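You operate a simulated robot arm through the tools that you are given. There is no shell and no other tool. Be economical: measure what you need, move in short steps, check, and stop when the job is done.

You run a simulated robot arm. Do the job below in one go: nothing can be reset, and whatever is moved stays where it is left.

Task
Put each polish tin's own lid on and slide both towards the wall.
Fine: the lids are marked like the tins; first move the polish brush off its tin into the brown dish.

The check looks at the end state, three seconds after you hand in, the way a careful person would. Anything else that was tipped, shoved, dropped, spilled or broken makes it a failure. A push-on lid holds only when it is set on centred and level and pressed home; a screw cap is set on level and turned clockwise until tight.

Robot
A 6-joint arm with a two-finger parallel gripper, fixed in place. Base frame: the origin is at the foot of the arm, x ahead of it, y to its left, z up. Readings come in m, rad, newtons and seconds.
With the tool pointing down near the work surface it reaches from about 0.3 to 0.66 m from the base axis. Its first joint turns from -2.007 to 2.007 rad. Payload 3.43 kg.
Tool frame: the origin (TCP) lies between the finger pads and is the grasp point; the fingertips stand 0.034 m ahead of it; z points along the fingers, y is the line along which they close. Largest opening 0.128 m; finger width 0.024, thickness 0.012; the body of the gripper, 0.048 by 0.13 m, starts 0.096 m behind the TCP.
Orientation is told as [roll, pitch, yaw] about the base's x, y, z axes, in that order, counted from this pose: with the fingers straight down and closing along the base's y, the tool's x points along the base's -x, its y along +y and its z along -z.

Tools
- The arm moves only by the tool send_rows. Its argument "moves" is a list of rows, each a list of 7 numbers: the shift along the tool's x, y, z in m, then the turn, a rotation vector about the tool's x, y, z in degrees, then the opening in per cent of the stroke, from 0 (shut) to 100 (fully open). In form: [[tx, ty, tz, rx, ry, rz, grip], ...]. A call has 1 to 12 rows; each row is the pose to reach, as a shift and turn from the pose commanded when the call began, along the tool's axes at that moment. A row lasts 0.2 s, in which the tool goes at most 0.05 m and 0.15 rad; a call with a longer step from one row to the next is refused whole, and so is a gripper value outside its range. A pose out of reach is approached as far as the arm can. The call stops where the force on the tool passes 40 N (or 10 N more than at its start, if that is more) or the arm is blocked; 0.2 s more then pass. Each finger travels about 0.153 m/s and halts on what it meets, pressing with about 21 N; the grip force reading is that of the motor and also rises with nothing between the fingers. The clock runs only during rows and for 0.2 s after the last one: add rows that repeat a pose to give the fingers time. The reply holds the time, the measured pose of the TCP, the force on the tool along the base axes, the opening and the grip force, in the units named above and with some noise, with the torque about the TCP (base axes, N m) and any sound that the robot's microphone picked up.
- Cameras (640 x 400 px; columns grow to the right, rows downward): "scene" is fixed at [0.0547, 0.5017, 1.6554]; the picture's right is [-0.47, -0.88, 0.00], its down [-0.80, 0.42, -0.42] and it looks along [0.37, -0.20, -0.91] (base axes); focal length 299 px, centre (320, 200). "wrist" rides on the gripper at [0.076, -0.011, -0.16] in the tool frame; the picture's right is [0.15, 0.99, 0.00], its down [-0.88, 0.13, -0.46] and it looks along [-0.45, 0.07, 0.89] (tool axes); focal length 234 px, centre (320, 200). There is no depth. A picture from a camera that has moved, and an enlarged one, comes with that camera's place and axes in the base frame and with its lens. The place of the scene camera against the robot may be out by one fixed shift of up to 0.018 m in any direction.
- snapshot(camera): a new picture of that camera. The clock stands still meanwhile.
- raise_lower(by): slides the trunk up (or, below 0, down) by that many m; the arm rides with it, the base frame stays. It gives what a move gives, with no picture.
- close_up(camera, box): a new picture of the part [left, top, right, bottom] of that camera's present view, enlarged. The clock stands still meanwhile.
- hand_in(): hands the job in; it is judged then, once.

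Go step by step. Nothing tells you positions but the pictures and the camera data: compare them with the known pose of the tool, close in by small moves and look again before you grip or let go. The budget is 120 turns and 64 pictures, counting those below and the enlarged ones. Unless the task says otherwise, let go and move clear before handing in, and close with one line.

The tools are called after ">>>" as name(argument=value, ...) on one line, values as JSON. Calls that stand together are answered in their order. send_rows: Moves the arm, as the interface text tells. Its arguments: {"type":"object","properties":{"moves":{"type":"array","items":{"type":"array","items":{"type":"number"}}}},"required":["moves"]} The other tools are called the same way: raise_lower (by) slides the trunk up or down; snapshot (camera) takes a picture; close_up (camera, box) takes an enlarged picture of a part of a camera's view; hand_in () hands the job in.

At the start:

```text
time: 0.0
tool_pos: [0.1565, 0.3389, 1.2729]
tcp_rot: [0.0, 0.0, -0.001]
wrist_force: [0.1, 0.1, -0.3]
wrist_torque: [-0.04, 0.02, 0.02]
grip_width: 0.128
grasp_force: 0.1
trunk travel left (down, up): [-0.925, 0.065]
```

scene: 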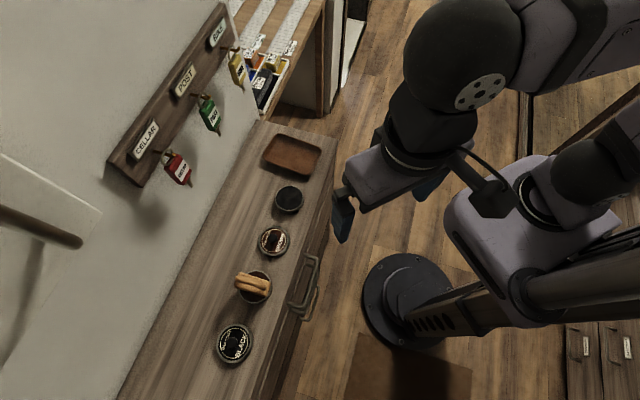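
wrist: 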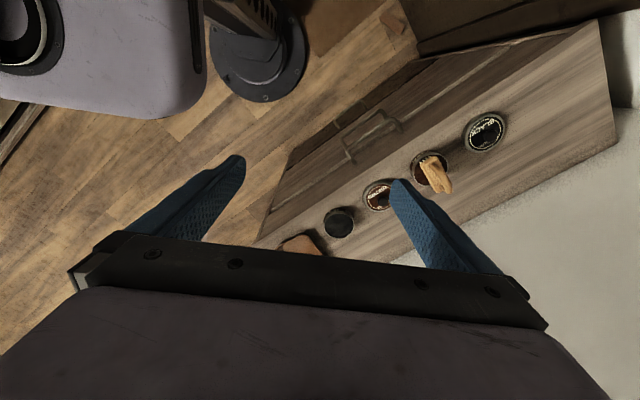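

I see a sideboard along a wall with a brown dish, a dark tin, a "brown" lid or tin, a tin with a brush on top and a "black" lid or tin. I'll look closer first.

>>> close_up(camera="scene", box=[200, 220, 320, 380])

>>> close_up(camera="scene", box=[230, 110, 350, 260])

>>> close_up(camera="wrist", box=[250, 90, 530, 265])

```text
2.50 times, centred on (260, 300) of scene
camera zoom: at [0.0547, 0.5017, 1.6554], right [-0.47, -0.88, 0.0], down [-0.8, 0.42, -0.42], along [0.37, -0.2, -0.91], focal length 747 px, centre (470, -50)
```

zoom: 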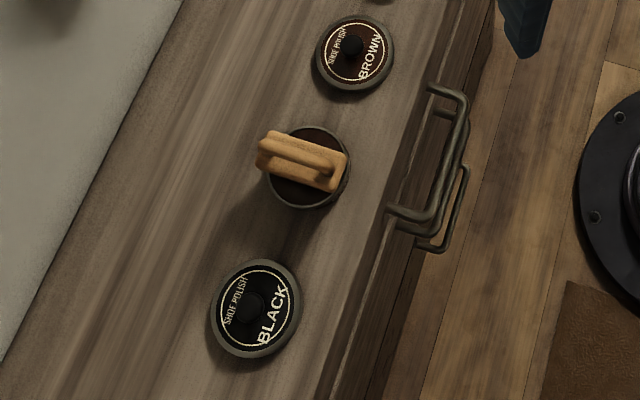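

```text
2.67 times, centred on (290, 185) of scene
camera zoom: at [0.0547, 0.5017, 1.6554], right [-0.47, -0.88, 0.0], down [-0.8, 0.42, -0.42], along [0.37, -0.2, -0.91], focal length 797 px, centre (400, 240)
```

zoom: 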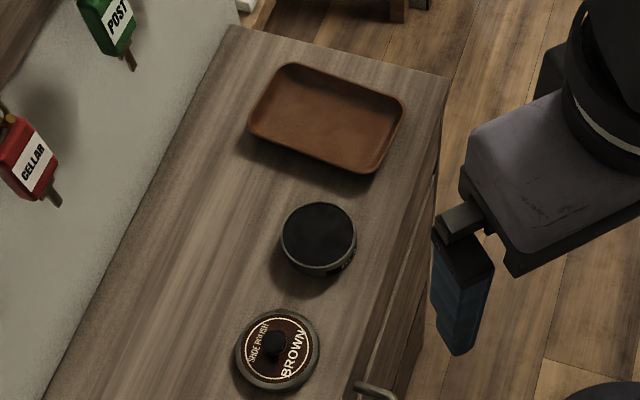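

```text
2.29 times, centred on (390, 178) of wrist
camera zoom: at [0.0807, 0.3294, 1.4313], right [-0.15, 0.99, 0.0], down [0.88, 0.13, 0.46], along [0.45, 0.07, -0.89], focal length 535 px, centre (160, 251)
```

zoom: 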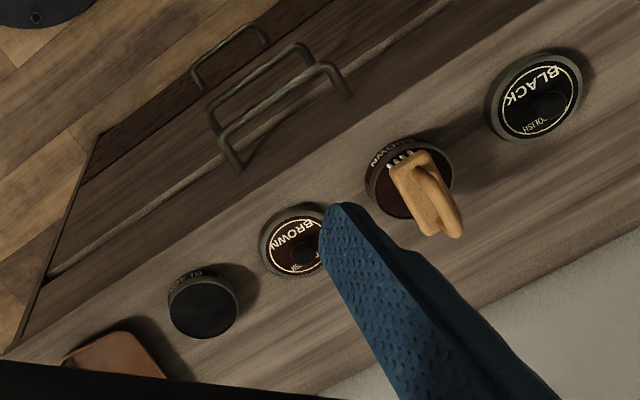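

The tins are the dark "BLACK" one beside the dish and the brown one under the brush. The BROWN lid lies between them and the BLACK lid at the far end, with the counter near z≈0.96 and the wall toward (+x,+y). I'll turn the tool 45° and move over the brush to look.

>>> send_rows(moves=[[0.003, 0.028, 0.008, 0, 0, -7.5, 100], [0.006, 0.056, 0.016, 0, 0, -15, 100], [0.009, 0.084, 0.024, 0, 0, -22.5, 100], [0.012, 0.112, 0.032, 0, 0, -30, 100], [0.014, 0.14, 0.04, 0, 0, -37.5, 100], [0.0165, 0.166, 0.05, 0, 0, -45, 100]])

>>> snapshot(camera="wrist")

```text
time: 1.4
tool_pos: [0.1407, 0.5095, 1.2218]
tcp_rot: [0.001, 0.0, 0.788]
wrist_force: [0.1, -0.4, -0.5]
wrist_torque: [0.0, 0.06, -0.03]
grip_width: 0.1283
grasp_force: 0.1
trunk travel left (down, up): [-0.925, 0.065]
```

```text
58 pictures are left
camera wrist: at [0.0944, 0.4475, 1.3817], right [-0.8, 0.59, 0.0], down [0.53, 0.72, 0.46], along [0.27, 0.37, -0.89], focal length 234 px, centre (320, 200)
```

wrist: 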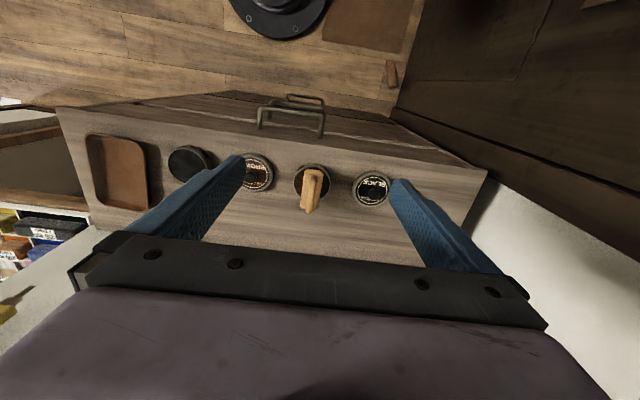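

The view works, and this camera also puts the brown tin at about (0.207, 0.577). I'll enlarge it for detail.

>>> close_up(camera="wrist", box=[240, 140, 400, 240])

>>> close_up(camera="wrist", box=[60, 80, 300, 230])

```text
4.00 times, centred on (320, 190) of wrist
camera zoom: at [0.0944, 0.4475, 1.3817], right [-0.8, 0.59, 0.0], down [0.53, 0.72, 0.46], along [0.27, 0.37, -0.89], focal length 937 px, centre (320, 240)
```

zoom: 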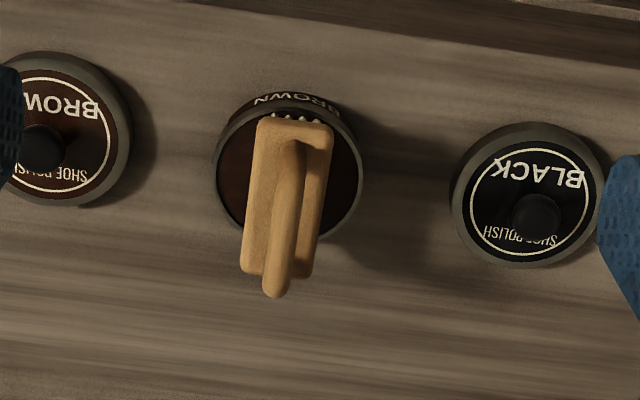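

```text
2.67 times, centred on (180, 155) of wrist
camera zoom: at [0.0944, 0.4475, 1.3817], right [-0.8, 0.59, 0.0], down [0.53, 0.72, 0.46], along [0.27, 0.37, -0.89], focal length 624 px, centre (693, 320)
```

zoom: 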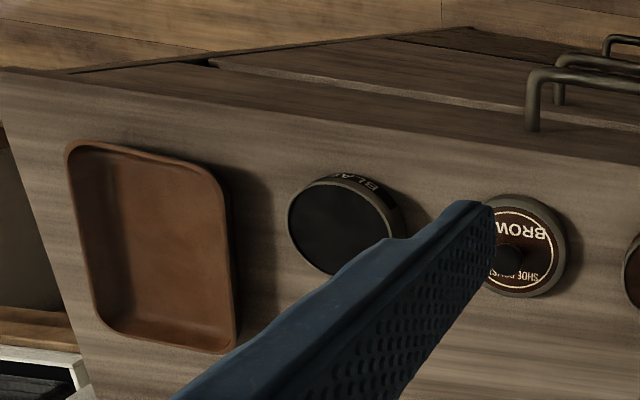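

The brush lies along roughly 41° with its centre near (0.21, 0.577). I'll go above it, keeping the fingertips clear, and check heights.

>>> send_rows(moves=[[-0.025, 0, 0.03, 0, 0, 1, 70], [-0.05, 0, 0.06, 0, 0, 2, 60], [-0.075, 0, 0.09, 0, 0, 3, 60], [-0.097, 0, 0.112, 0, 0, 4, 60], [-0.097, 0, 0.112, 0, 0, 4, 60]])

>>> snapshot(camera="wrist")

>>> close_up(camera="scene", box=[200, 220, 320, 380])

```text
time: 2.6
tool_pos: [0.2078, 0.5727, 1.1125]
tcp_rot: [0.001, 0.0, 0.715]
wrist_force: [0.2, 0.0, 0.0]
wrist_torque: [-0.01, 0.0, 0.02]
grip_width: 0.0768
grasp_force: 0.1
trunk travel left (down, up): [-0.925, 0.065]
```

```text
55 pictures are left
camera wrist: at [0.1566, 0.515, 1.271], right [-0.76, 0.65, 0.0], down [0.58, 0.68, 0.46], along [0.3, 0.35, -0.89], focal length 234 px, centre (320, 200)
```

wrist: 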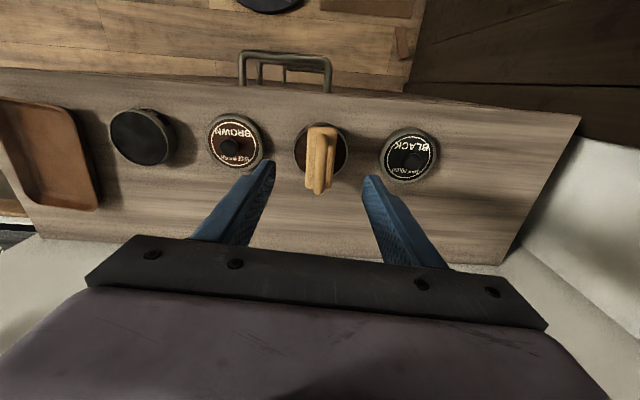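

```text
2.50 times, centred on (260, 300) of scene
camera zoom: at [0.0547, 0.5017, 1.6554], right [-0.47, -0.88, 0.0], down [-0.8, 0.42, -0.42], along [0.37, -0.2, -0.91], focal length 747 px, centre (470, -50)
```

zoom: 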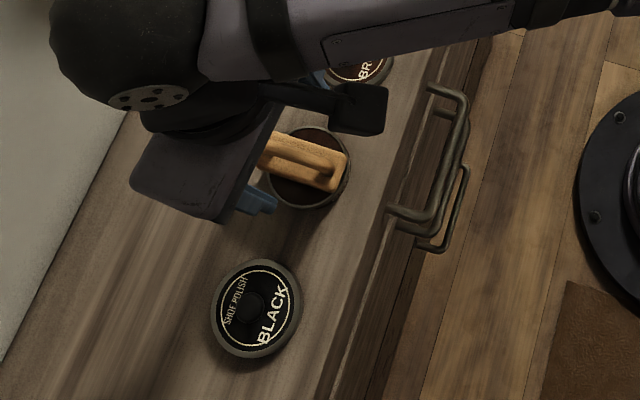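

The tool is above the brush. I'll enlarge for measuring.

>>> close_up(camera="wrist", box=[200, 100, 360, 200])

>>> close_up(camera="wrist", box=[290, 100, 450, 200])

```text
4.00 times, centred on (280, 150) of wrist
camera zoom: at [0.1566, 0.515, 1.271], right [-0.76, 0.65, 0.0], down [0.58, 0.68, 0.46], along [0.3, 0.35, -0.89], focal length 937 px, centre (480, 400)
```

zoom: 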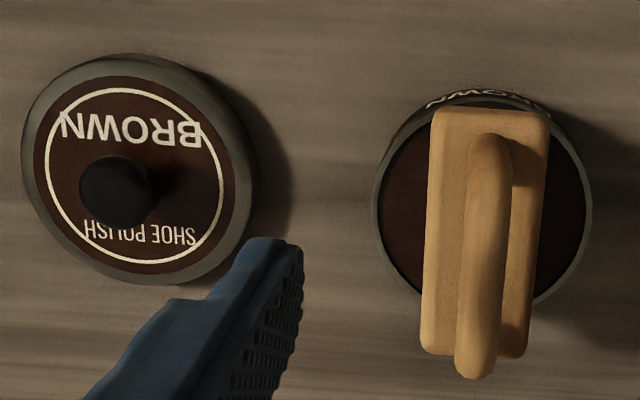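

```text
4.00 times, centred on (370, 150) of wrist
camera zoom: at [0.1566, 0.515, 1.271], right [-0.76, 0.65, 0.0], down [0.58, 0.68, 0.46], along [0.3, 0.35, -0.89], focal length 937 px, centre (120, 400)
```

zoom: 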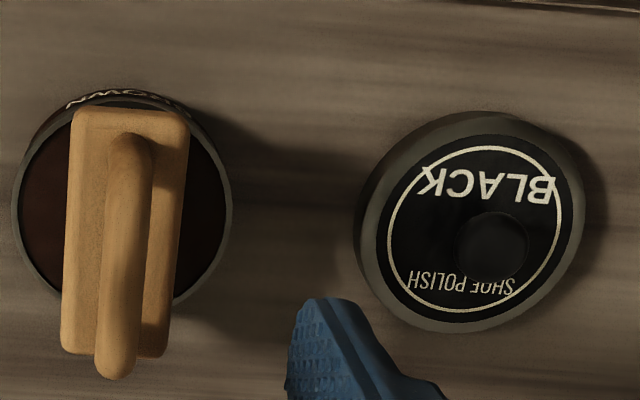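

Heights come out as brush handle top ≈1.01, tin rim ≈0.98 and lid discs ≈0.97. I'll descend partway, aligned to the brush at 45°.

>>> send_rows(moves=[[-0.0073, 0.0023, 0.03, 0, 0, -4, 50], [-0.0073, 0.0023, 0.06, 0, 0, -4, 45], [-0.0073, 0.0023, 0.075, 0, 0, -4, 45]])

>>> close_up(camera="wrist", box=[200, 80, 440, 230])

```text
time: 3.4
tool_pos: [0.2136, 0.5812, 1.036]
tcp_rot: [-0.001, 0.001, 0.787]
wrist_force: [-0.1, 0.3, 0.4]
wrist_torque: [-0.03, -0.02, 0.01]
grip_width: 0.0576
grasp_force: 0.0
out of reach, approached as far as the arm can: row 1
trunk travel left (down, up): [-0.925, 0.065]
```

```text
2.67 times, centred on (320, 155) of wrist
camera zoom: at [0.166, 0.5201, 1.195], right [-0.8, 0.6, 0.0], down [0.53, 0.72, 0.46], along [0.27, 0.37, -0.89], focal length 624 px, centre (320, 320)
```

zoom: 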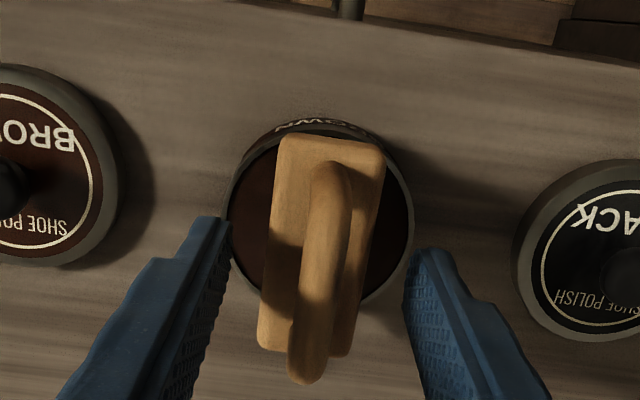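

The fingers straddle the brush and are well aligned. I'll descend 14 mm, so the tips stay above the tin rim, and close.

>>> send_rows(moves=[[0, 0, 0.007, 0, 0, 0, 45], [0, 0, 0.014, 0, 0, 0, 45], [0, 0, 0.014, 0, 0, 0, 30], [0, 0, 0.014, 0, 0, 0, 15], [0, 0, 0.014, 0, 0, 0, 10], [0, 0, 0.014, 0, 0, 0, 10]])

>>> close_up(camera="wrist", box=[200, 80, 440, 230])

```text
time: 4.8
tool_pos: [0.2122, 0.582, 1.0217]
tcp_rot: [-0.001, 0.0, 0.786]
wrist_force: [0.6, 0.5, 0.1]
wrist_torque: [0.01, -0.01, -0.03]
grip_width: 0.033
grasp_force: 20.5
trunk travel left (down, up): [-0.925, 0.065]
```

```text
2.67 times, centred on (320, 155) of wrist
camera zoom: at [0.1664, 0.5201, 1.1805], right [-0.8, 0.6, 0.0], down [0.53, 0.71, 0.46], along [0.27, 0.37, -0.89], focal length 624 px, centre (320, 320)
```

zoom: 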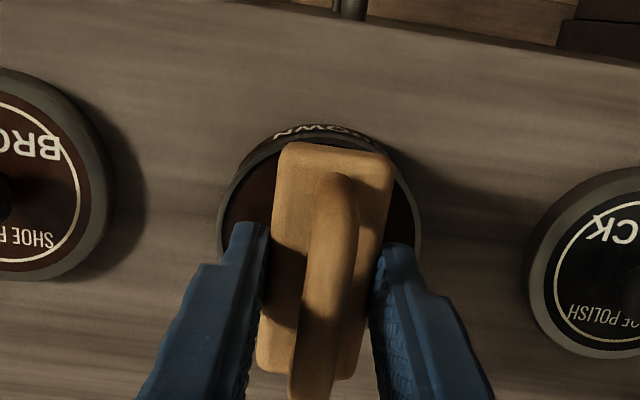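

The brush is held at 33 mm width. I'll lift it and carry it toward the dish.

>>> send_rows(moves=[[0, 0, -0.02, 0, 0, 0, 10], [0, 0, -0.05, 0, 0, 0, 10], [0, 0, -0.09, 0, 0, 0, 10], [-0.004, -0.04, -0.1, 0, 0, 0, 10], [-0.008, -0.08, -0.1, 0, 0, 0, 10], [-0.012, -0.12, -0.1, 0, 0, 0, 10], [-0.016, -0.16, -0.1, 0, 0, 0, 10], [-0.02, -0.2, -0.1, 0, 0, 0, 10], [-0.024, -0.24, -0.1, 0, 0, 0, 10], [-0.028, -0.28, -0.1, 0, 0, 0, 10], [-0.03, -0.3, -0.1, 0, 0, 0, 10]])

>>> snapshot(camera="wrist")

```text
time: 7.2
tool_pos: [0.4295, 0.4514, 1.136]
tcp_rot: [0.0, 0.003, 0.786]
wrist_force: [-0.3, 0.5, -0.2]
wrist_torque: [0.01, -0.01, -0.01]
grip_width: 0.0331
grasp_force: 21.4
out of reach, approached as far as the arm can: row 3, 5, 6, 7, 8, 9, 10, 11
trunk travel left (down, up): [-0.925, 0.065]
```

```text
49 pictures are left
camera wrist: at [0.3838, 0.3905, 1.2962], right [-0.8, 0.6, 0.0], down [0.53, 0.72, 0.45], along [0.27, 0.36, -0.89], focal length 234 px, centre (320, 200)
```

wrist: 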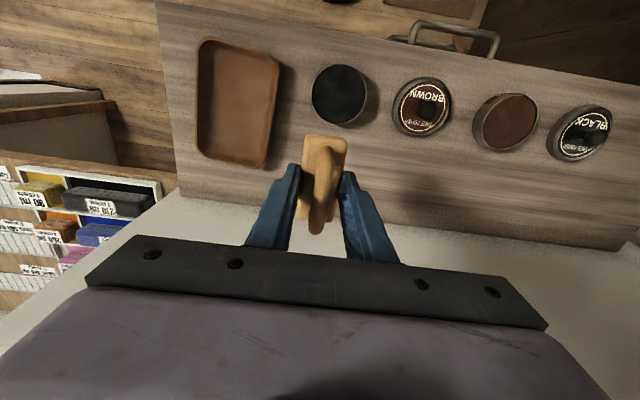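

The brush is held, and reach is tighter at this height. The dish centre is near (0.4865, 0.344), so I'll move there.

>>> send_rows(moves=[[0.012, -0.039, 0, 0, 0, 0, 10], [0.024, -0.078, 0, 0, 0, 0, 10], [0.0356, -0.1162, 0, 0, 0, 0, 10], [0.0356, -0.1162, 0.03, 0, 0, 0, 10]])

>>> snapshot(camera="wrist")

```text
time: 8.2
tool_pos: [0.4836, 0.3986, 1.1431]
tcp_rot: [-0.002, 0.002, 0.785]
wrist_force: [0.1, 0.3, 0.5]
wrist_torque: [-0.01, -0.06, 0.0]
grip_width: 0.033
grasp_force: 21.2
out of reach, approached as far as the arm can: row 1, 2, 3, 4
trunk travel left (down, up): [-0.925, 0.065]
```

```text
48 pictures are left
camera wrist: at [0.4381, 0.3379, 1.3025], right [-0.8, 0.6, 0.0], down [0.53, 0.72, 0.45], along [0.27, 0.36, -0.89], focal length 234 px, centre (320, 200)
```

wrist: 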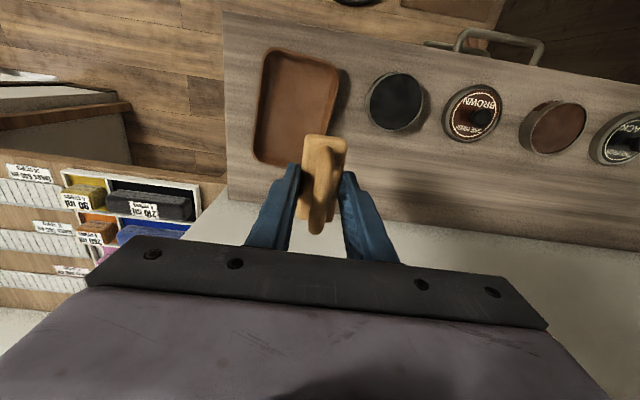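

The arm is lagging at about r≈0.625 where it was stretched. I'll pull inward a little to see how the commanded pose relates to the measured one.

>>> send_rows(moves=[[0.02, 0, 0, 0, 0, 0, 10], [0.02, 0, 0, 0, 0, 0, 10]])

```text
time: 8.8
tool_pos: [0.4836, 0.3986, 1.143]
tcp_rot: [-0.001, 0.001, 0.784]
wrist_force: [-0.6, 0.1, -0.1]
wrist_torque: [-0.01, 0.05, 0.01]
grip_width: 0.0332
grasp_force: 21.3
out of reach, approached as far as the arm can: row 1, 2
trunk travel left (down, up): [-0.925, 0.065]
```

>>> send_rows(moves=[[0.03, 0, 0.03, 0, 0, 0, 10], [0.05, 0, 0.06, 0, 0, 0, 10], [0.07, 0, 0.08, 0, 0, 0, 10], [0.07, 0, 0.08, 0, 0, 0, 10]])

```text
time: 9.8
tool_pos: [0.4883, 0.4019, 1.118]
tcp_rot: [0.0, 0.004, 0.786]
wrist_force: [0.6, 0.8, -0.4]
wrist_torque: [0.02, 0.02, 0.01]
grip_width: 0.0331
grasp_force: 20.7
out of reach, approached as far as the arm can: row 1, 2, 3, 4
trunk travel left (down, up): [-0.925, 0.065]
```

>>> send_rows(moves=[[0.03, 0, 0, 0, 0, 0, 10], [0.06, 0, 0, 0, 0, 0, 10], [0.09, 0, 0, 0, 0, 0, 10], [0.12, 0, 0, 0, 0, 0, 10], [0.12, 0, 0, 0, 0, 0, 10]])

```text
time: 11.0
tool_pos: [0.4878, 0.4017, 1.121]
tcp_rot: [0.001, 0.004, 0.784]
wrist_force: [0.3, 0.3, 0.2]
wrist_torque: [0.01, 0.0, -0.02]
grip_width: 0.0326
grasp_force: 21.2
out of reach, approached as far as the arm can: row 1, 2, 3, 4, 5
trunk travel left (down, up): [-0.925, 0.065]
```

The elbow seems stretched straight (singular). I'll try an up-and-inward move to bend it.

>>> send_rows(moves=[[0.0, 0, -0.04, 0, 0, 0, 10], [0.03, 0, -0.07, 0, 0, 0, 10], [0.06, 0, -0.1, 0, 0, 0, 10], [0.1, 0, -0.12, 0, 0, 0, 10], [0.1, 0, -0.12, 0, 0, 0, 10]])

```text
time: 12.2
tool_pos: [0.4117, 0.3341, 1.2406]
tcp_rot: [0.001, 0.002, 0.785]
wrist_force: [-0.1, 0.1, -1.0]
wrist_torque: [-0.03, 0.05, 0.03]
grip_width: 0.0332
grasp_force: 21.1
out of reach, approached as far as the arm can: row 1
trunk travel left (down, up): [-0.925, 0.065]
```

That freed it. I'll raise the trunk fully, which gives more reach at the counter, and then go over the dish.

>>> raise_lower(by=0.064)

```text
time: 13.2
tool_pos: [0.4112, 0.3339, 1.3067]
tcp_rot: [0.0, 0.0, 0.786]
wrist_force: [0.2, 1.3, 0.1]
wrist_torque: [-0.01, 0.0, 0.02]
grip_width: 0.033
grasp_force: 21.1
trunk travel left (down, up): [-0.989, 0.001]
```

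>>> send_rows(moves=[[0, -0.015, 0.045, 0, 0, 0, 10], [0, -0.03, 0.085, 0, 0, 0, 10], [0, -0.0461, 0.125, 0, 0, 0, 10], [0, -0.0461, 0.17, 0, 0, 0, 10], [-0.025, -0.0461, 0.2, 0, 0, 0, 10], [-0.05, -0.0461, 0.22, 0, 0, 0, 10], [-0.0604, -0.0461, 0.24, 0, 0, 0, 10], [-0.0604, -0.0461, 0.24, 0, 0, 0, 10]])

>>> snapshot(camera="wrist")

```text
time: 15.0
tool_pos: [0.4886, 0.3443, 1.0675]
tcp_rot: [0.001, -0.001, 0.785]
wrist_force: [0.3, 0.4, 1.1]
wrist_torque: [0.01, -0.03, 0.0]
grip_width: 0.033
grasp_force: 21.4
trunk travel left (down, up): [-0.989, 0.001]
```

```text
47 pictures are left
camera wrist: at [0.4422, 0.2832, 1.227], right [-0.8, 0.6, 0.0], down [0.53, 0.71, 0.46], along [0.27, 0.37, -0.89], focal length 234 px, centre (320, 200)
```

wrist: 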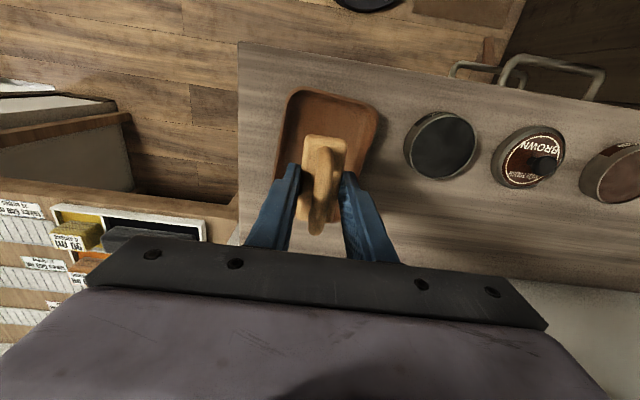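

The brush is over the dish. I'll descend carefully.

>>> send_rows(moves=[[0, 0, 0.03, 0, 0, 0, 10], [0, 0, 0.045, 0, 0, 0, 10], [0, 0, 0.052, 0, 0, 0, 10], [0, 0, 0.056, 0, 0, 0, 10]])

>>> close_up(camera="scene", box=[230, 110, 350, 185])

>>> close_up(camera="wrist", box=[220, 70, 420, 250])

```text
time: 16.0
tool_pos: [0.4872, 0.3447, 1.0107]
tcp_rot: [0.0, 0.002, 0.786]
wrist_force: [0.0, -0.1, 0.0]
wrist_torque: [0.02, 0.0, 0.01]
grip_width: 0.0329
grasp_force: 21.3
trunk travel left (down, up): [-0.989, 0.001]
```

```text
5.33 times, centred on (290, 148) of scene
camera zoom: at [0.0547, 0.5017, 1.6554], right [-0.47, -0.88, 0.0], down [-0.8, 0.42, -0.42], along [0.37, -0.2, -0.91], focal length 1594 px, centre (480, 480)
```

zoom: 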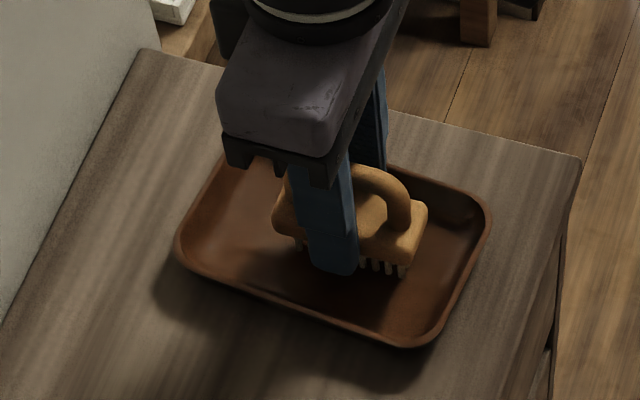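

```text
2.22 times, centred on (320, 160) of wrist
camera zoom: at [0.4409, 0.283, 1.1693], right [-0.8, 0.6, 0.0], down [0.53, 0.71, 0.46], along [0.27, 0.37, -0.89], focal length 520 px, centre (320, 289)
```

zoom: 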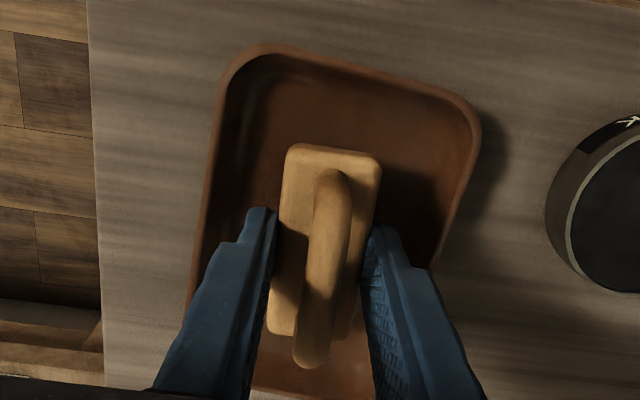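

Brush bristles hang just above the dish floor. I'll lower by small steps to contact.

>>> send_rows(moves=[[0, 0, 0.003, 0, 0, 0, 10], [0, 0, 0.005, 0, 0, 0, 10], [0, 0, 0.005, 0, 0, 0, 10]])

```text
time: 16.8
tool_pos: [0.4873, 0.3441, 1.0055]
tcp_rot: [0.0, -0.001, 0.786]
wrist_force: [0.0, -1.3, -0.7]
wrist_torque: [-0.01, 0.03, -0.01]
grip_width: 0.0328
grasp_force: 20.8
trunk travel left (down, up): [-0.989, 0.001]
```

>>> send_rows(moves=[[0, 0, 0.002, 0, 0, 0, 10], [0, 0, 0.004, 0, 0, 0, 10], [0, 0, 0.006, 0, 0, 0, 10]])

>>> close_up(camera="scene", box=[230, 110, 350, 185])

```text
time: 17.6
tool_pos: [0.487, 0.3443, 1.0028]
tcp_rot: [0.0, -0.008, 0.786]
wrist_force: [-0.7, -1.4, 18.1]
wrist_torque: [0.0, -0.02, 0.01]
grip_width: 0.0334
grasp_force: 20.7
trunk travel left (down, up): [-0.989, 0.001]
```

```text
5.33 times, centred on (290, 148) of scene
camera zoom: at [0.0547, 0.5017, 1.6554], right [-0.47, -0.88, 0.0], down [-0.8, 0.42, -0.42], along [0.37, -0.2, -0.91], focal length 1594 px, centre (480, 480)
```

zoom: 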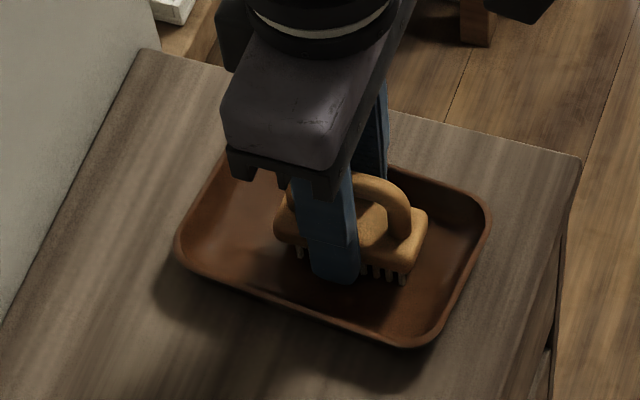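

Contact reached (18 N). I'll ease up 2 mm, open and lift clear.

>>> send_rows(moves=[[0, 0, -0.005, 0, 0, 0, 10], [0, 0, -0.005, 0, 0, 0, 36], [0, 0, -0.005, 0, 0, 0, 36], [0, 0, -0.02, 0, 0, 0, 38], [0, 0, -0.05, 0, 0, 0, 40], [0.02, 0, -0.09, 0, 0, 0, 40], [0.04, 0, -0.13, 0, 0, 0, 40]])

>>> snapshot(camera="wrist")

```text
time: 19.2
tool_pos: [0.4561, 0.3153, 1.1307]
tcp_rot: [-0.001, 0.001, 0.786]
wrist_force: [-0.6, 0.1, 0.0]
wrist_torque: [0.03, 0.0, -0.01]
grip_width: 0.0512
grasp_force: 0.0
trunk travel left (down, up): [-0.989, 0.001]
```

```text
43 pictures are left
camera wrist: at [0.4104, 0.2541, 1.2889], right [-0.8, 0.6, 0.0], down [0.53, 0.72, 0.46], along [0.27, 0.37, -0.89], focal length 234 px, centre (320, 200)
```

wrist: 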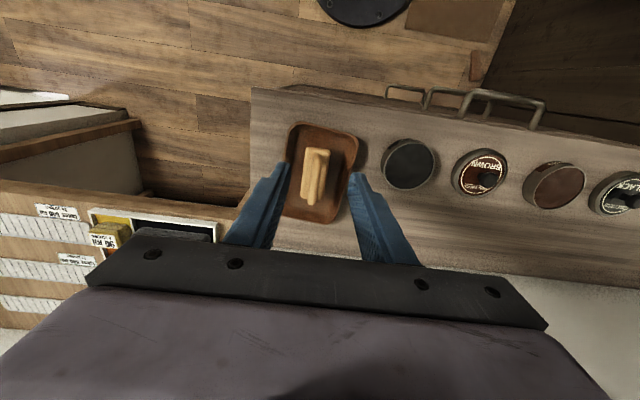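

The brush is in the dish. Next I'll go above the BROWN lid and measure it.

>>> send_rows(moves=[[-0.002, 0.045, 0, 0, 0, 0, 40], [-0.004, 0.09, 0, 0, 0, 0, 40], [-0.006, 0.135, 0, 0, 0, 0, 40], [-0.008, 0.18, 0, 0, 0, 0, 40], [-0.0127, 0.22, 0.01, 0, 0, 0, 40], [-0.0127, 0.2475, 0.02, 0, 0, 0, 40], [-0.0127, 0.2475, 0.03, 0, 0, 0, 40], [-0.0127, 0.2475, 0.03, 0, 0, 0, 40]])

>>> close_up(camera="wrist", box=[200, 80, 440, 230])

```text
time: 21.0
tool_pos: [0.2924, 0.4995, 1.0983]
tcp_rot: [-0.001, 0.0, 0.786]
wrist_force: [-0.5, -0.7, -0.6]
wrist_torque: [0.0, 0.03, 0.01]
grip_width: 0.0511
grasp_force: 0.0
trunk travel left (down, up): [-0.989, 0.001]
```

```text
2.67 times, centred on (320, 155) of wrist
camera zoom: at [0.2466, 0.4389, 1.2577], right [-0.8, 0.6, 0.0], down [0.53, 0.71, 0.46], along [0.27, 0.37, -0.89], focal length 624 px, centre (320, 320)
```

zoom: 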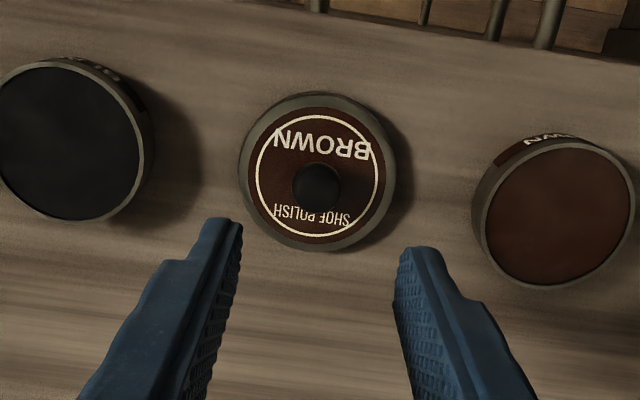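

The lid is about 72 mm and the tin about 70 mm, and the lid centre is near (0.289, 0.494). I'll move closer over the knob.

>>> send_rows(moves=[[0.0066, -0.0016, 0.03, 0, 0, 0, 40], [0.0066, -0.0016, 0.055, 0, 0, 0, 36], [0.0066, -0.0016, 0.055, 0, 0, 0, 36]])

>>> close_up(camera="wrist", box=[200, 80, 440, 230])

```text
time: 21.8
tool_pos: [0.289, 0.4936, 1.0438]
tcp_rot: [-0.001, 0.0, 0.785]
wrist_force: [-0.1, -0.6, -0.9]
wrist_torque: [-0.02, 0.02, -0.01]
grip_width: 0.0464
grasp_force: 0.1
trunk travel left (down, up): [-0.989, 0.001]
```

```text
2.67 times, centred on (320, 155) of wrist
camera zoom: at [0.2421, 0.4326, 1.2037], right [-0.8, 0.6, 0.0], down [0.53, 0.71, 0.46], along [0.27, 0.37, -0.89], focal length 624 px, centre (320, 320)
```

zoom: 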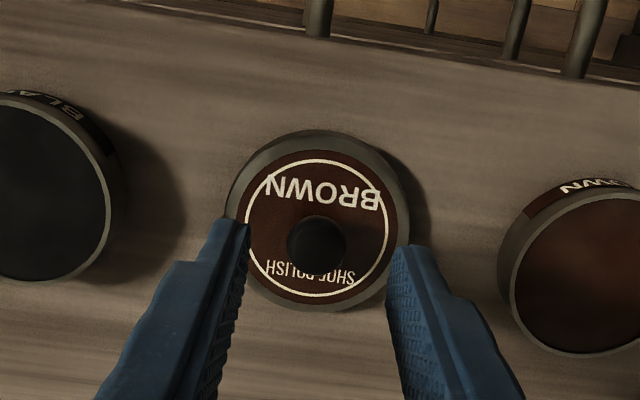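

The lid is centred between the fingers. I'll descend in small steps, feeling for contact of the tips with the lid disc.

>>> send_rows(moves=[[0, 0, 0.01, 0, 0, 0, 36], [0, 0, 0.02, 0, 0, 0, 36], [0, 0, 0.025, 0, 0, 0, 36], [0, 0, 0.028, 0, 0, 0, 36]])

>>> close_up(camera="wrist", box=[200, 80, 440, 230])

```text
time: 22.8
tool_pos: [0.2885, 0.4946, 1.0165]
tcp_rot: [-0.001, 0.001, 0.785]
wrist_force: [0.5, 0.4, 0.3]
wrist_torque: [0.0, 0.0, -0.03]
grip_width: 0.046
grasp_force: 0.2
trunk travel left (down, up): [-0.989, 0.001]
```

```text
2.67 times, centred on (320, 155) of wrist
camera zoom: at [0.2431, 0.4332, 1.1754], right [-0.8, 0.6, 0.0], down [0.53, 0.71, 0.46], along [0.27, 0.37, -0.89], focal length 624 px, centre (320, 320)
```

zoom: 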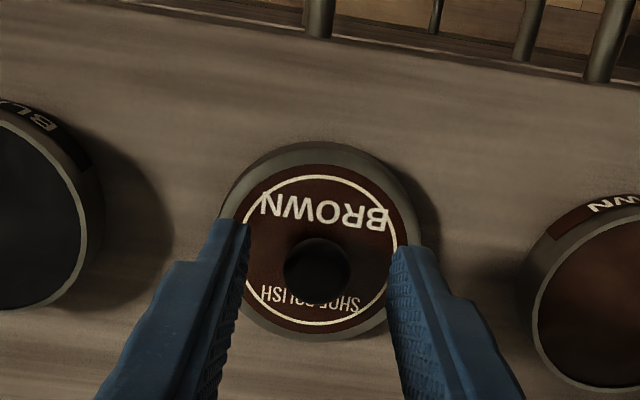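

>>> send_rows(moves=[[0, 0, 0.003, 0, 0, 0, 36], [0, 0, 0.006, 0, 0, 0, 36], [0, 0, 0.008, 0, 0, 0, 36]])

```text
time: 23.6
tool_pos: [0.289, 0.4934, 1.0088]
tcp_rot: [0.0, 0.0, 0.785]
wrist_force: [-0.6, 0.6, -0.1]
wrist_torque: [0.0, -0.02, 0.01]
grip_width: 0.0462
grasp_force: 0.1
trunk travel left (down, up): [-0.989, 0.001]
```

>>> send_rows(moves=[[0, 0, 0.002, 0, 0, 0, 36], [0, 0, 0.004, 0, 0, 0, 36], [0, 0, 0.004, 0, 0, 0, 36]])

>>> close_up(camera="wrist", box=[240, 120, 400, 220])

```text
time: 24.4
tool_pos: [0.2895, 0.4931, 1.0036]
tcp_rot: [0.001, 0.001, 0.785]
wrist_force: [0.1, -0.3, 0.6]
wrist_torque: [-0.04, 0.01, 0.02]
grip_width: 0.0461
grasp_force: 0.1
trunk travel left (down, up): [-0.989, 0.001]
```

```text
4.00 times, centred on (320, 170) of wrist
camera zoom: at [0.2433, 0.4329, 1.1631], right [-0.8, 0.6, 0.0], down [0.53, 0.71, 0.46], along [0.27, 0.37, -0.89], focal length 937 px, centre (320, 320)
```

zoom: 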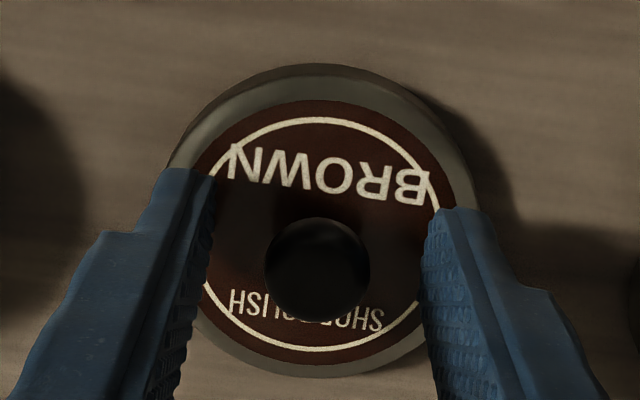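

>>> send_rows(moves=[[0, 0, 0.002, 0, 0, 0, 36], [0, 0, 0.004, 0, 0, 0, 36], [0, 0, 0.004, 0, 0, 0, 36]])

```text
time: 25.2
tool_pos: [0.2889, 0.4942, 1.0012]
tcp_rot: [0.001, 0.001, 0.785]
wrist_force: [0.3, 0.0, 0.0]
wrist_torque: [-0.01, 0.01, -0.05]
grip_width: 0.0459
grasp_force: 0.1
trunk travel left (down, up): [-0.989, 0.001]
```

No contact yet, with the tips at ≈0.967, well down the knob. I'll close on the knob.

>>> send_rows(moves=[[0, 0, 0, 0, 0, 0, 25], [0, 0, 0, 0, 0, 0, 12], [0, 0, 0, 0, 0, 0, 5], [0, 0, 0, 0, 0, 0, 5]])

>>> close_up(camera="wrist", box=[240, 120, 400, 220])

```text
time: 26.2
tool_pos: [0.2892, 0.4939, 0.9997]
tcp_rot: [0.001, 0.001, 0.787]
wrist_force: [-0.2, 0.0, -0.2]
wrist_torque: [-0.04, 0.03, -0.01]
grip_width: 0.0212
grasp_force: 21.1
trunk travel left (down, up): [-0.989, 0.001]
```

```text
4.00 times, centred on (320, 170) of wrist
camera zoom: at [0.2431, 0.4328, 1.1595], right [-0.8, 0.6, 0.0], down [0.53, 0.71, 0.46], along [0.27, 0.37, -0.89], focal length 937 px, centre (320, 320)
```

zoom: 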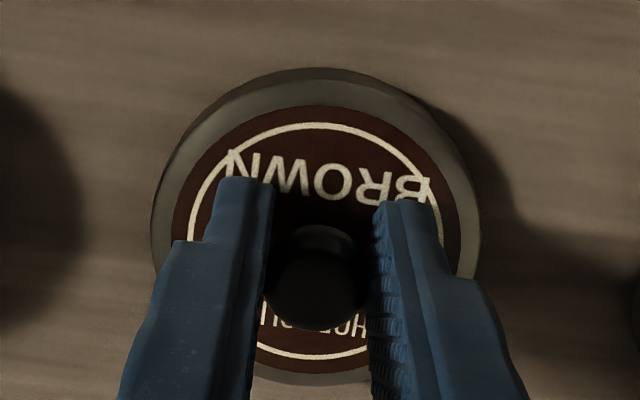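

The knob is gripped (21 mm). I compute the tin centre as a shift of (0, +0.1147) in tool axes from here, with its rim at z≈0.975. I'll lift, carry over and hover.

>>> send_rows(moves=[[0, 0, -0.03, 0, 0, 0, 5], [0, 0, -0.06, 0, 0, 0, 5], [0, 0.04, -0.06, 0, 0, 0, 5], [0, 0.08, -0.06, 0, 0, 0, 5], [0, 0.1147, -0.06, 0, 0, 0, 5], [0, 0.1147, -0.06, 0, 0, 0, 5]])

>>> close_up(camera="wrist", box=[200, 80, 440, 230])

>>> close_up(camera="scene", box=[200, 230, 320, 305])

```text
time: 27.6
tool_pos: [0.2077, 0.5777, 1.0607]
tcp_rot: [0.0, 0.001, 0.785]
wrist_force: [-0.2, -0.6, -0.8]
wrist_torque: [0.02, 0.01, 0.02]
grip_width: 0.0213
grasp_force: 21.1
trunk travel left (down, up): [-0.989, 0.001]
```

```text
2.67 times, centred on (320, 155) of wrist
camera zoom: at [0.162, 0.5161, 1.22], right [-0.8, 0.6, 0.0], down [0.53, 0.71, 0.46], along [0.27, 0.37, -0.89], focal length 624 px, centre (320, 320)
```

zoom: 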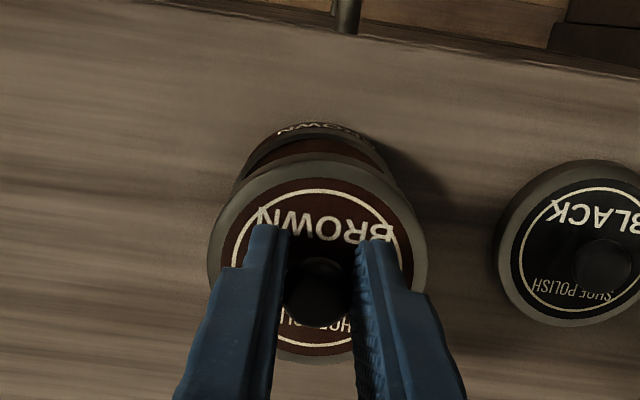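

```text
5.33 times, centred on (260, 268) of scene
camera zoom: at [0.0547, 0.5017, 1.6554], right [-0.47, -0.88, 0.0], down [-0.8, 0.42, -0.42], along [0.37, -0.2, -0.91], focal length 1594 px, centre (640, -160)
```

zoom: 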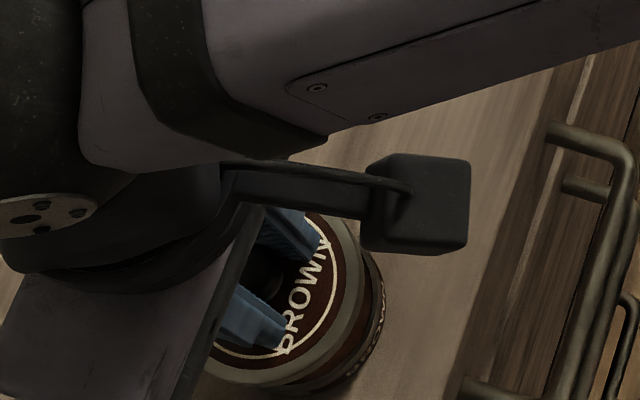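

>>> close_up(camera="wrist", box=[270, 115, 370, 178])

```text
6.35 times, centred on (320, 146) of wrist
camera zoom: at [0.162, 0.5161, 1.22], right [-0.8, 0.6, 0.0], down [0.53, 0.71, 0.46], along [0.27, 0.37, -0.89], focal length 1487 px, centre (320, 540)
```

zoom: 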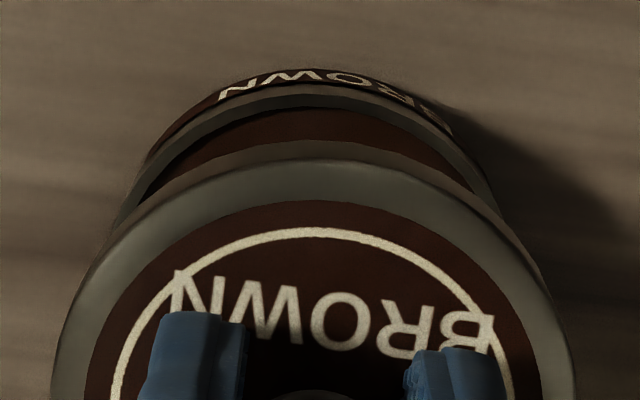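

The tin centring looks good, but the lid may be tilted about the finger axis. I'll check that more closely.

>>> close_up(camera="wrist", box=[264, 120, 376, 220])

>>> close_up(camera="scene", box=[235, 265, 283, 310])

```text
4.00 times, centred on (320, 170) of wrist
camera zoom: at [0.162, 0.5161, 1.22], right [-0.8, 0.6, 0.0], down [0.53, 0.71, 0.46], along [0.27, 0.37, -0.89], focal length 937 px, centre (320, 320)
```

zoom: 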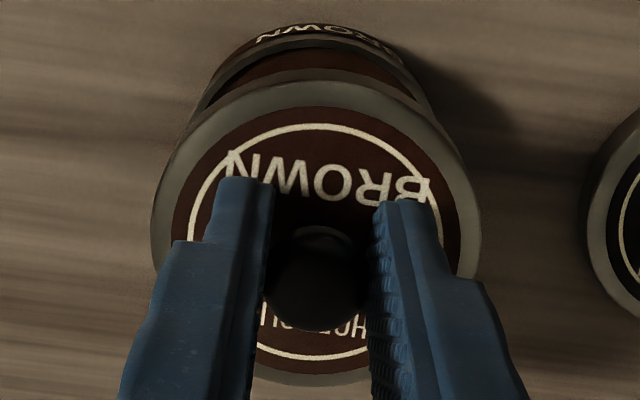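

```text
8.89 times, centred on (259, 288) of scene
camera zoom: at [0.0547, 0.5017, 1.6554], right [-0.47, -0.88, 0.0], down [-0.8, 0.42, -0.42], along [0.37, -0.2, -0.91], focal length 2656 px, centre (862, -578)
```

zoom: 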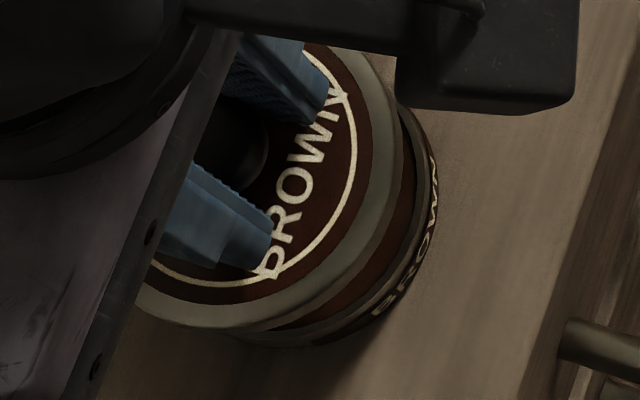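

The lid sits in the fingers exactly as when picked up, so it is level. Small correction (+1.5 mm x, −0.5 mm y), then I'll descend close to the rim and look again.

>>> send_rows(moves=[[0.0015, -0.0005, 0.015, 0, 0, 0, 5], [0.0015, -0.0005, 0.03, 0, 0, 0, 5], [0.0015, -0.0005, 0.03, 0, 0, 0, 5]])

>>> close_up(camera="wrist", box=[270, 125, 370, 188])

>>> close_up(camera="scene", box=[235, 265, 283, 310])

```text
time: 28.4
tool_pos: [0.2072, 0.576, 1.0291]
tcp_rot: [0.0, 0.0, 0.784]
wrist_force: [0.4, -0.3, 0.1]
wrist_torque: [0.0, -0.03, -0.02]
grip_width: 0.0216
grasp_force: 21.1
trunk travel left (down, up): [-0.989, 0.001]
```

```text
6.35 times, centred on (320, 156) of wrist
camera zoom: at [0.1623, 0.5145, 1.1883], right [-0.8, 0.6, 0.0], down [0.53, 0.71, 0.46], along [0.27, 0.37, -0.89], focal length 1487 px, centre (320, 476)
```

zoom: 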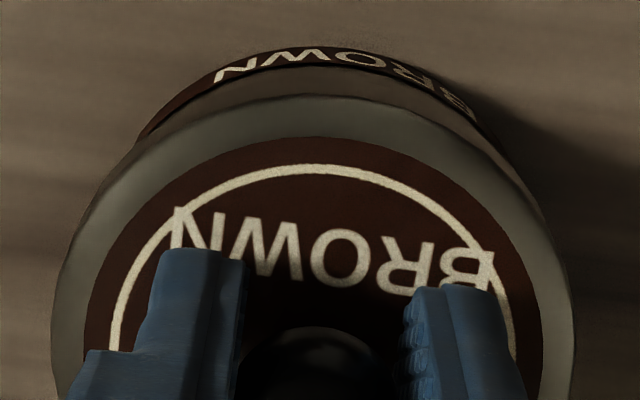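

```text
8.89 times, centred on (259, 288) of scene
camera zoom: at [0.0547, 0.5017, 1.6554], right [-0.47, -0.88, 0.0], down [-0.8, 0.42, -0.42], along [0.37, -0.2, -0.91], focal length 2656 px, centre (862, -578)
```

zoom: 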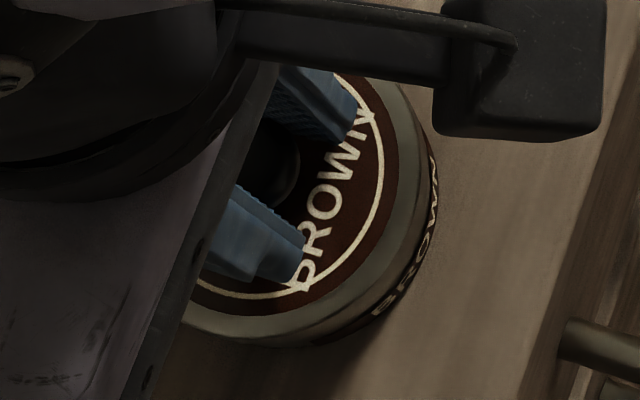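

The lid is just above the rim and looks concentric. I'll lower gently and watch the force.

>>> send_rows(moves=[[0, 0, 0.003, 0, 0, 0, 5], [0, 0, 0.006, 0, 0, 0, 5], [0, 0, 0.008, 0, 0, 0, 5]])

>>> close_up(camera="wrist", box=[270, 125, 370, 188])

```text
time: 29.2
tool_pos: [0.208, 0.5747, 1.0222]
tcp_rot: [-0.001, 0.001, 0.785]
wrist_force: [0.9, -0.6, -0.6]
wrist_torque: [-0.01, -0.01, 0.0]
grip_width: 0.0214
grasp_force: 20.8
trunk travel left (down, up): [-0.989, 0.001]
```

```text
6.35 times, centred on (320, 156) of wrist
camera zoom: at [0.162, 0.513, 1.1806], right [-0.8, 0.6, 0.0], down [0.53, 0.71, 0.46], along [0.27, 0.37, -0.89], focal length 1487 px, centre (320, 476)
```

zoom: 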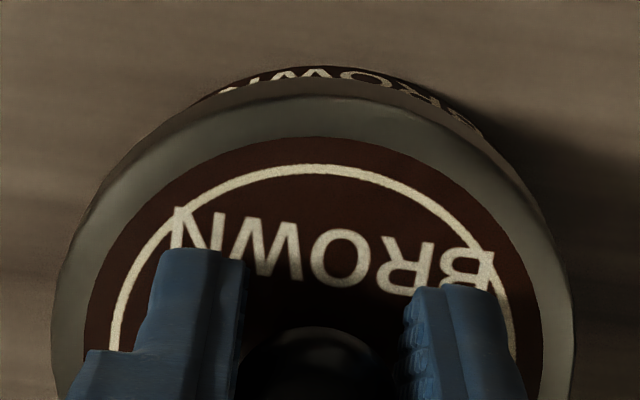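

>>> close_up(camera="wrist", box=[280, 128, 360, 168])

>>> close_up(camera="scene", box=[235, 265, 283, 310])

```text
8.00 times, centred on (320, 148) of wrist
camera zoom: at [0.162, 0.513, 1.1806], right [-0.8, 0.6, 0.0], down [0.53, 0.71, 0.46], along [0.27, 0.37, -0.89], focal length 1873 px, centre (320, 616)
```

zoom: 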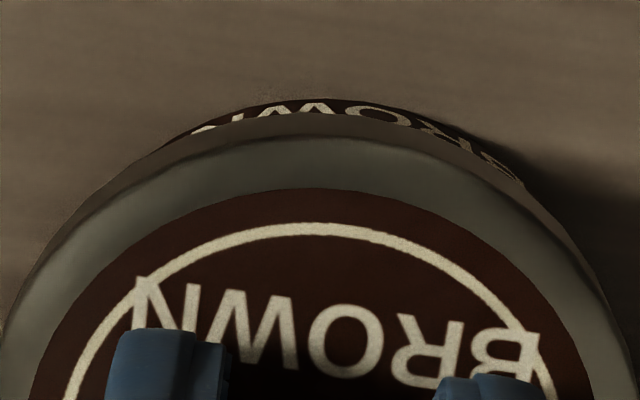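

```text
8.89 times, centred on (259, 288) of scene
camera zoom: at [0.0547, 0.5017, 1.6554], right [-0.47, -0.88, 0.0], down [-0.8, 0.42, -0.42], along [0.37, -0.2, -0.91], focal length 2656 px, centre (862, -578)
```

zoom: 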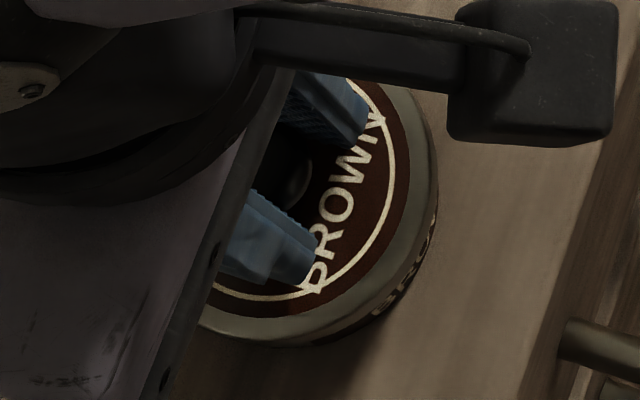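

Laterally aligned within a fraction of a mm. Continue down.

>>> send_rows(moves=[[0, 0, 0.002, 0, 0, 0, 5], [0, 0, 0.004, 0, 0, 0, 5], [0, 0, 0.006, 0, 0, 0, 5]])

```text
time: 30.0
tool_pos: [0.2081, 0.5737, 1.0155]
tcp_rot: [-0.002, 0.0, 0.784]
wrist_force: [-0.3, -1.1, 0.1]
wrist_torque: [0.01, 0.01, 0.0]
grip_width: 0.0216
grasp_force: 20.9
trunk travel left (down, up): [-0.989, 0.001]
```

>>> send_rows(moves=[[0, 0, 0.002, 0, 0, 0, 5], [0, 0, 0.004, 0, 0, 0, 5], [0, 0, 0.006, 0, 0, 0, 5]])

>>> close_up(camera="wrist", box=[270, 125, 370, 188])

```text
time: 30.8
tool_pos: [0.2065, 0.5738, 1.0138]
tcp_rot: [0.002, -0.008, 0.786]
wrist_force: [1.3, -0.7, 17.9]
wrist_torque: [-0.09, -0.03, -0.01]
grip_width: 0.0214
grasp_force: 21.0
trunk travel left (down, up): [-0.989, 0.001]
```

```text
6.35 times, centred on (320, 156) of wrist
camera zoom: at [0.1608, 0.5111, 1.1718], right [-0.8, 0.6, 0.0], down [0.53, 0.71, 0.46], along [0.27, 0.37, -0.89], focal length 1487 px, centre (320, 476)
```

zoom: 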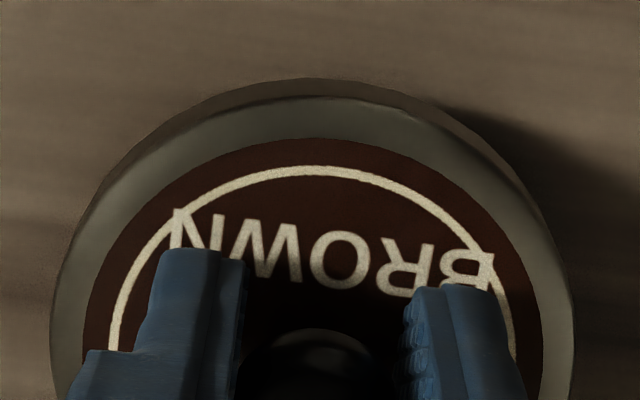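

Contact at 18 N with the lid level. I'll press further.

>>> send_rows(moves=[[0, 0, 0.002, 0, 0, 0, 5], [0, 0, 0.004, 0, 0, 0, 5], [0, 0, 0.006, 0, 0, 0, 5], [0, 0, 0.008, 0, 0, 0, 5]])

>>> close_up(camera="scene", box=[235, 265, 283, 310])

```text
time: 31.8
tool_pos: [0.2063, 0.5742, 1.0088]
tcp_rot: [0.004, -0.011, 0.787]
wrist_force: [0.5, -3.4, 36.7]
wrist_torque: [-0.22, -0.05, -0.02]
grip_width: 0.0215
grasp_force: 21.5
trunk travel left (down, up): [-0.989, 0.001]
```

```text
8.89 times, centred on (259, 288) of scene
camera zoom: at [0.0547, 0.5017, 1.6554], right [-0.47, -0.88, 0.0], down [-0.8, 0.42, -0.42], along [0.37, -0.2, -0.91], focal length 2656 px, centre (862, -578)
```

zoom: 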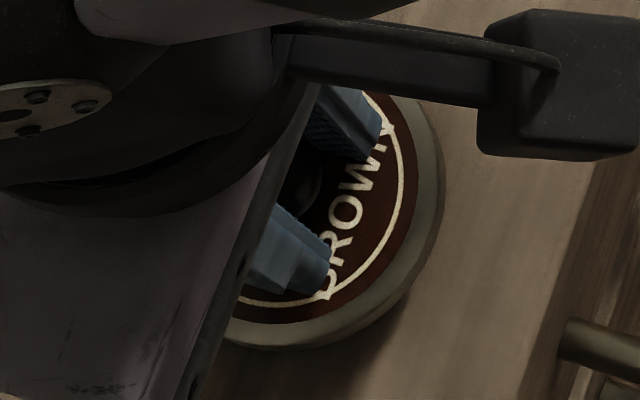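

>>> send_rows(moves=[[0, 0, 0.002, 0, 0, 0, 5], [0, 0, 0.004, 0, 0, 0, 5], [0, 0, 0.006, 0, 0, 0, 5], [0, 0, 0.008, 0, 0, 0, 5]])

```text
time: 32.4
tool_pos: [0.2068, 0.5762, 1.0105]
tcp_rot: [0.007, -0.013, 0.786]
wrist_force: [-2.9, -9.4, 21.7]
wrist_torque: [-0.62, 0.17, -0.03]
grip_width: 0.0215
grasp_force: 20.4
trunk travel left (down, up): [-0.989, 0.001]
stopped in row 2: the force on the tool passed its limit at 48 N (the readings are from after the stop); the commanded pose is now the measured one
```

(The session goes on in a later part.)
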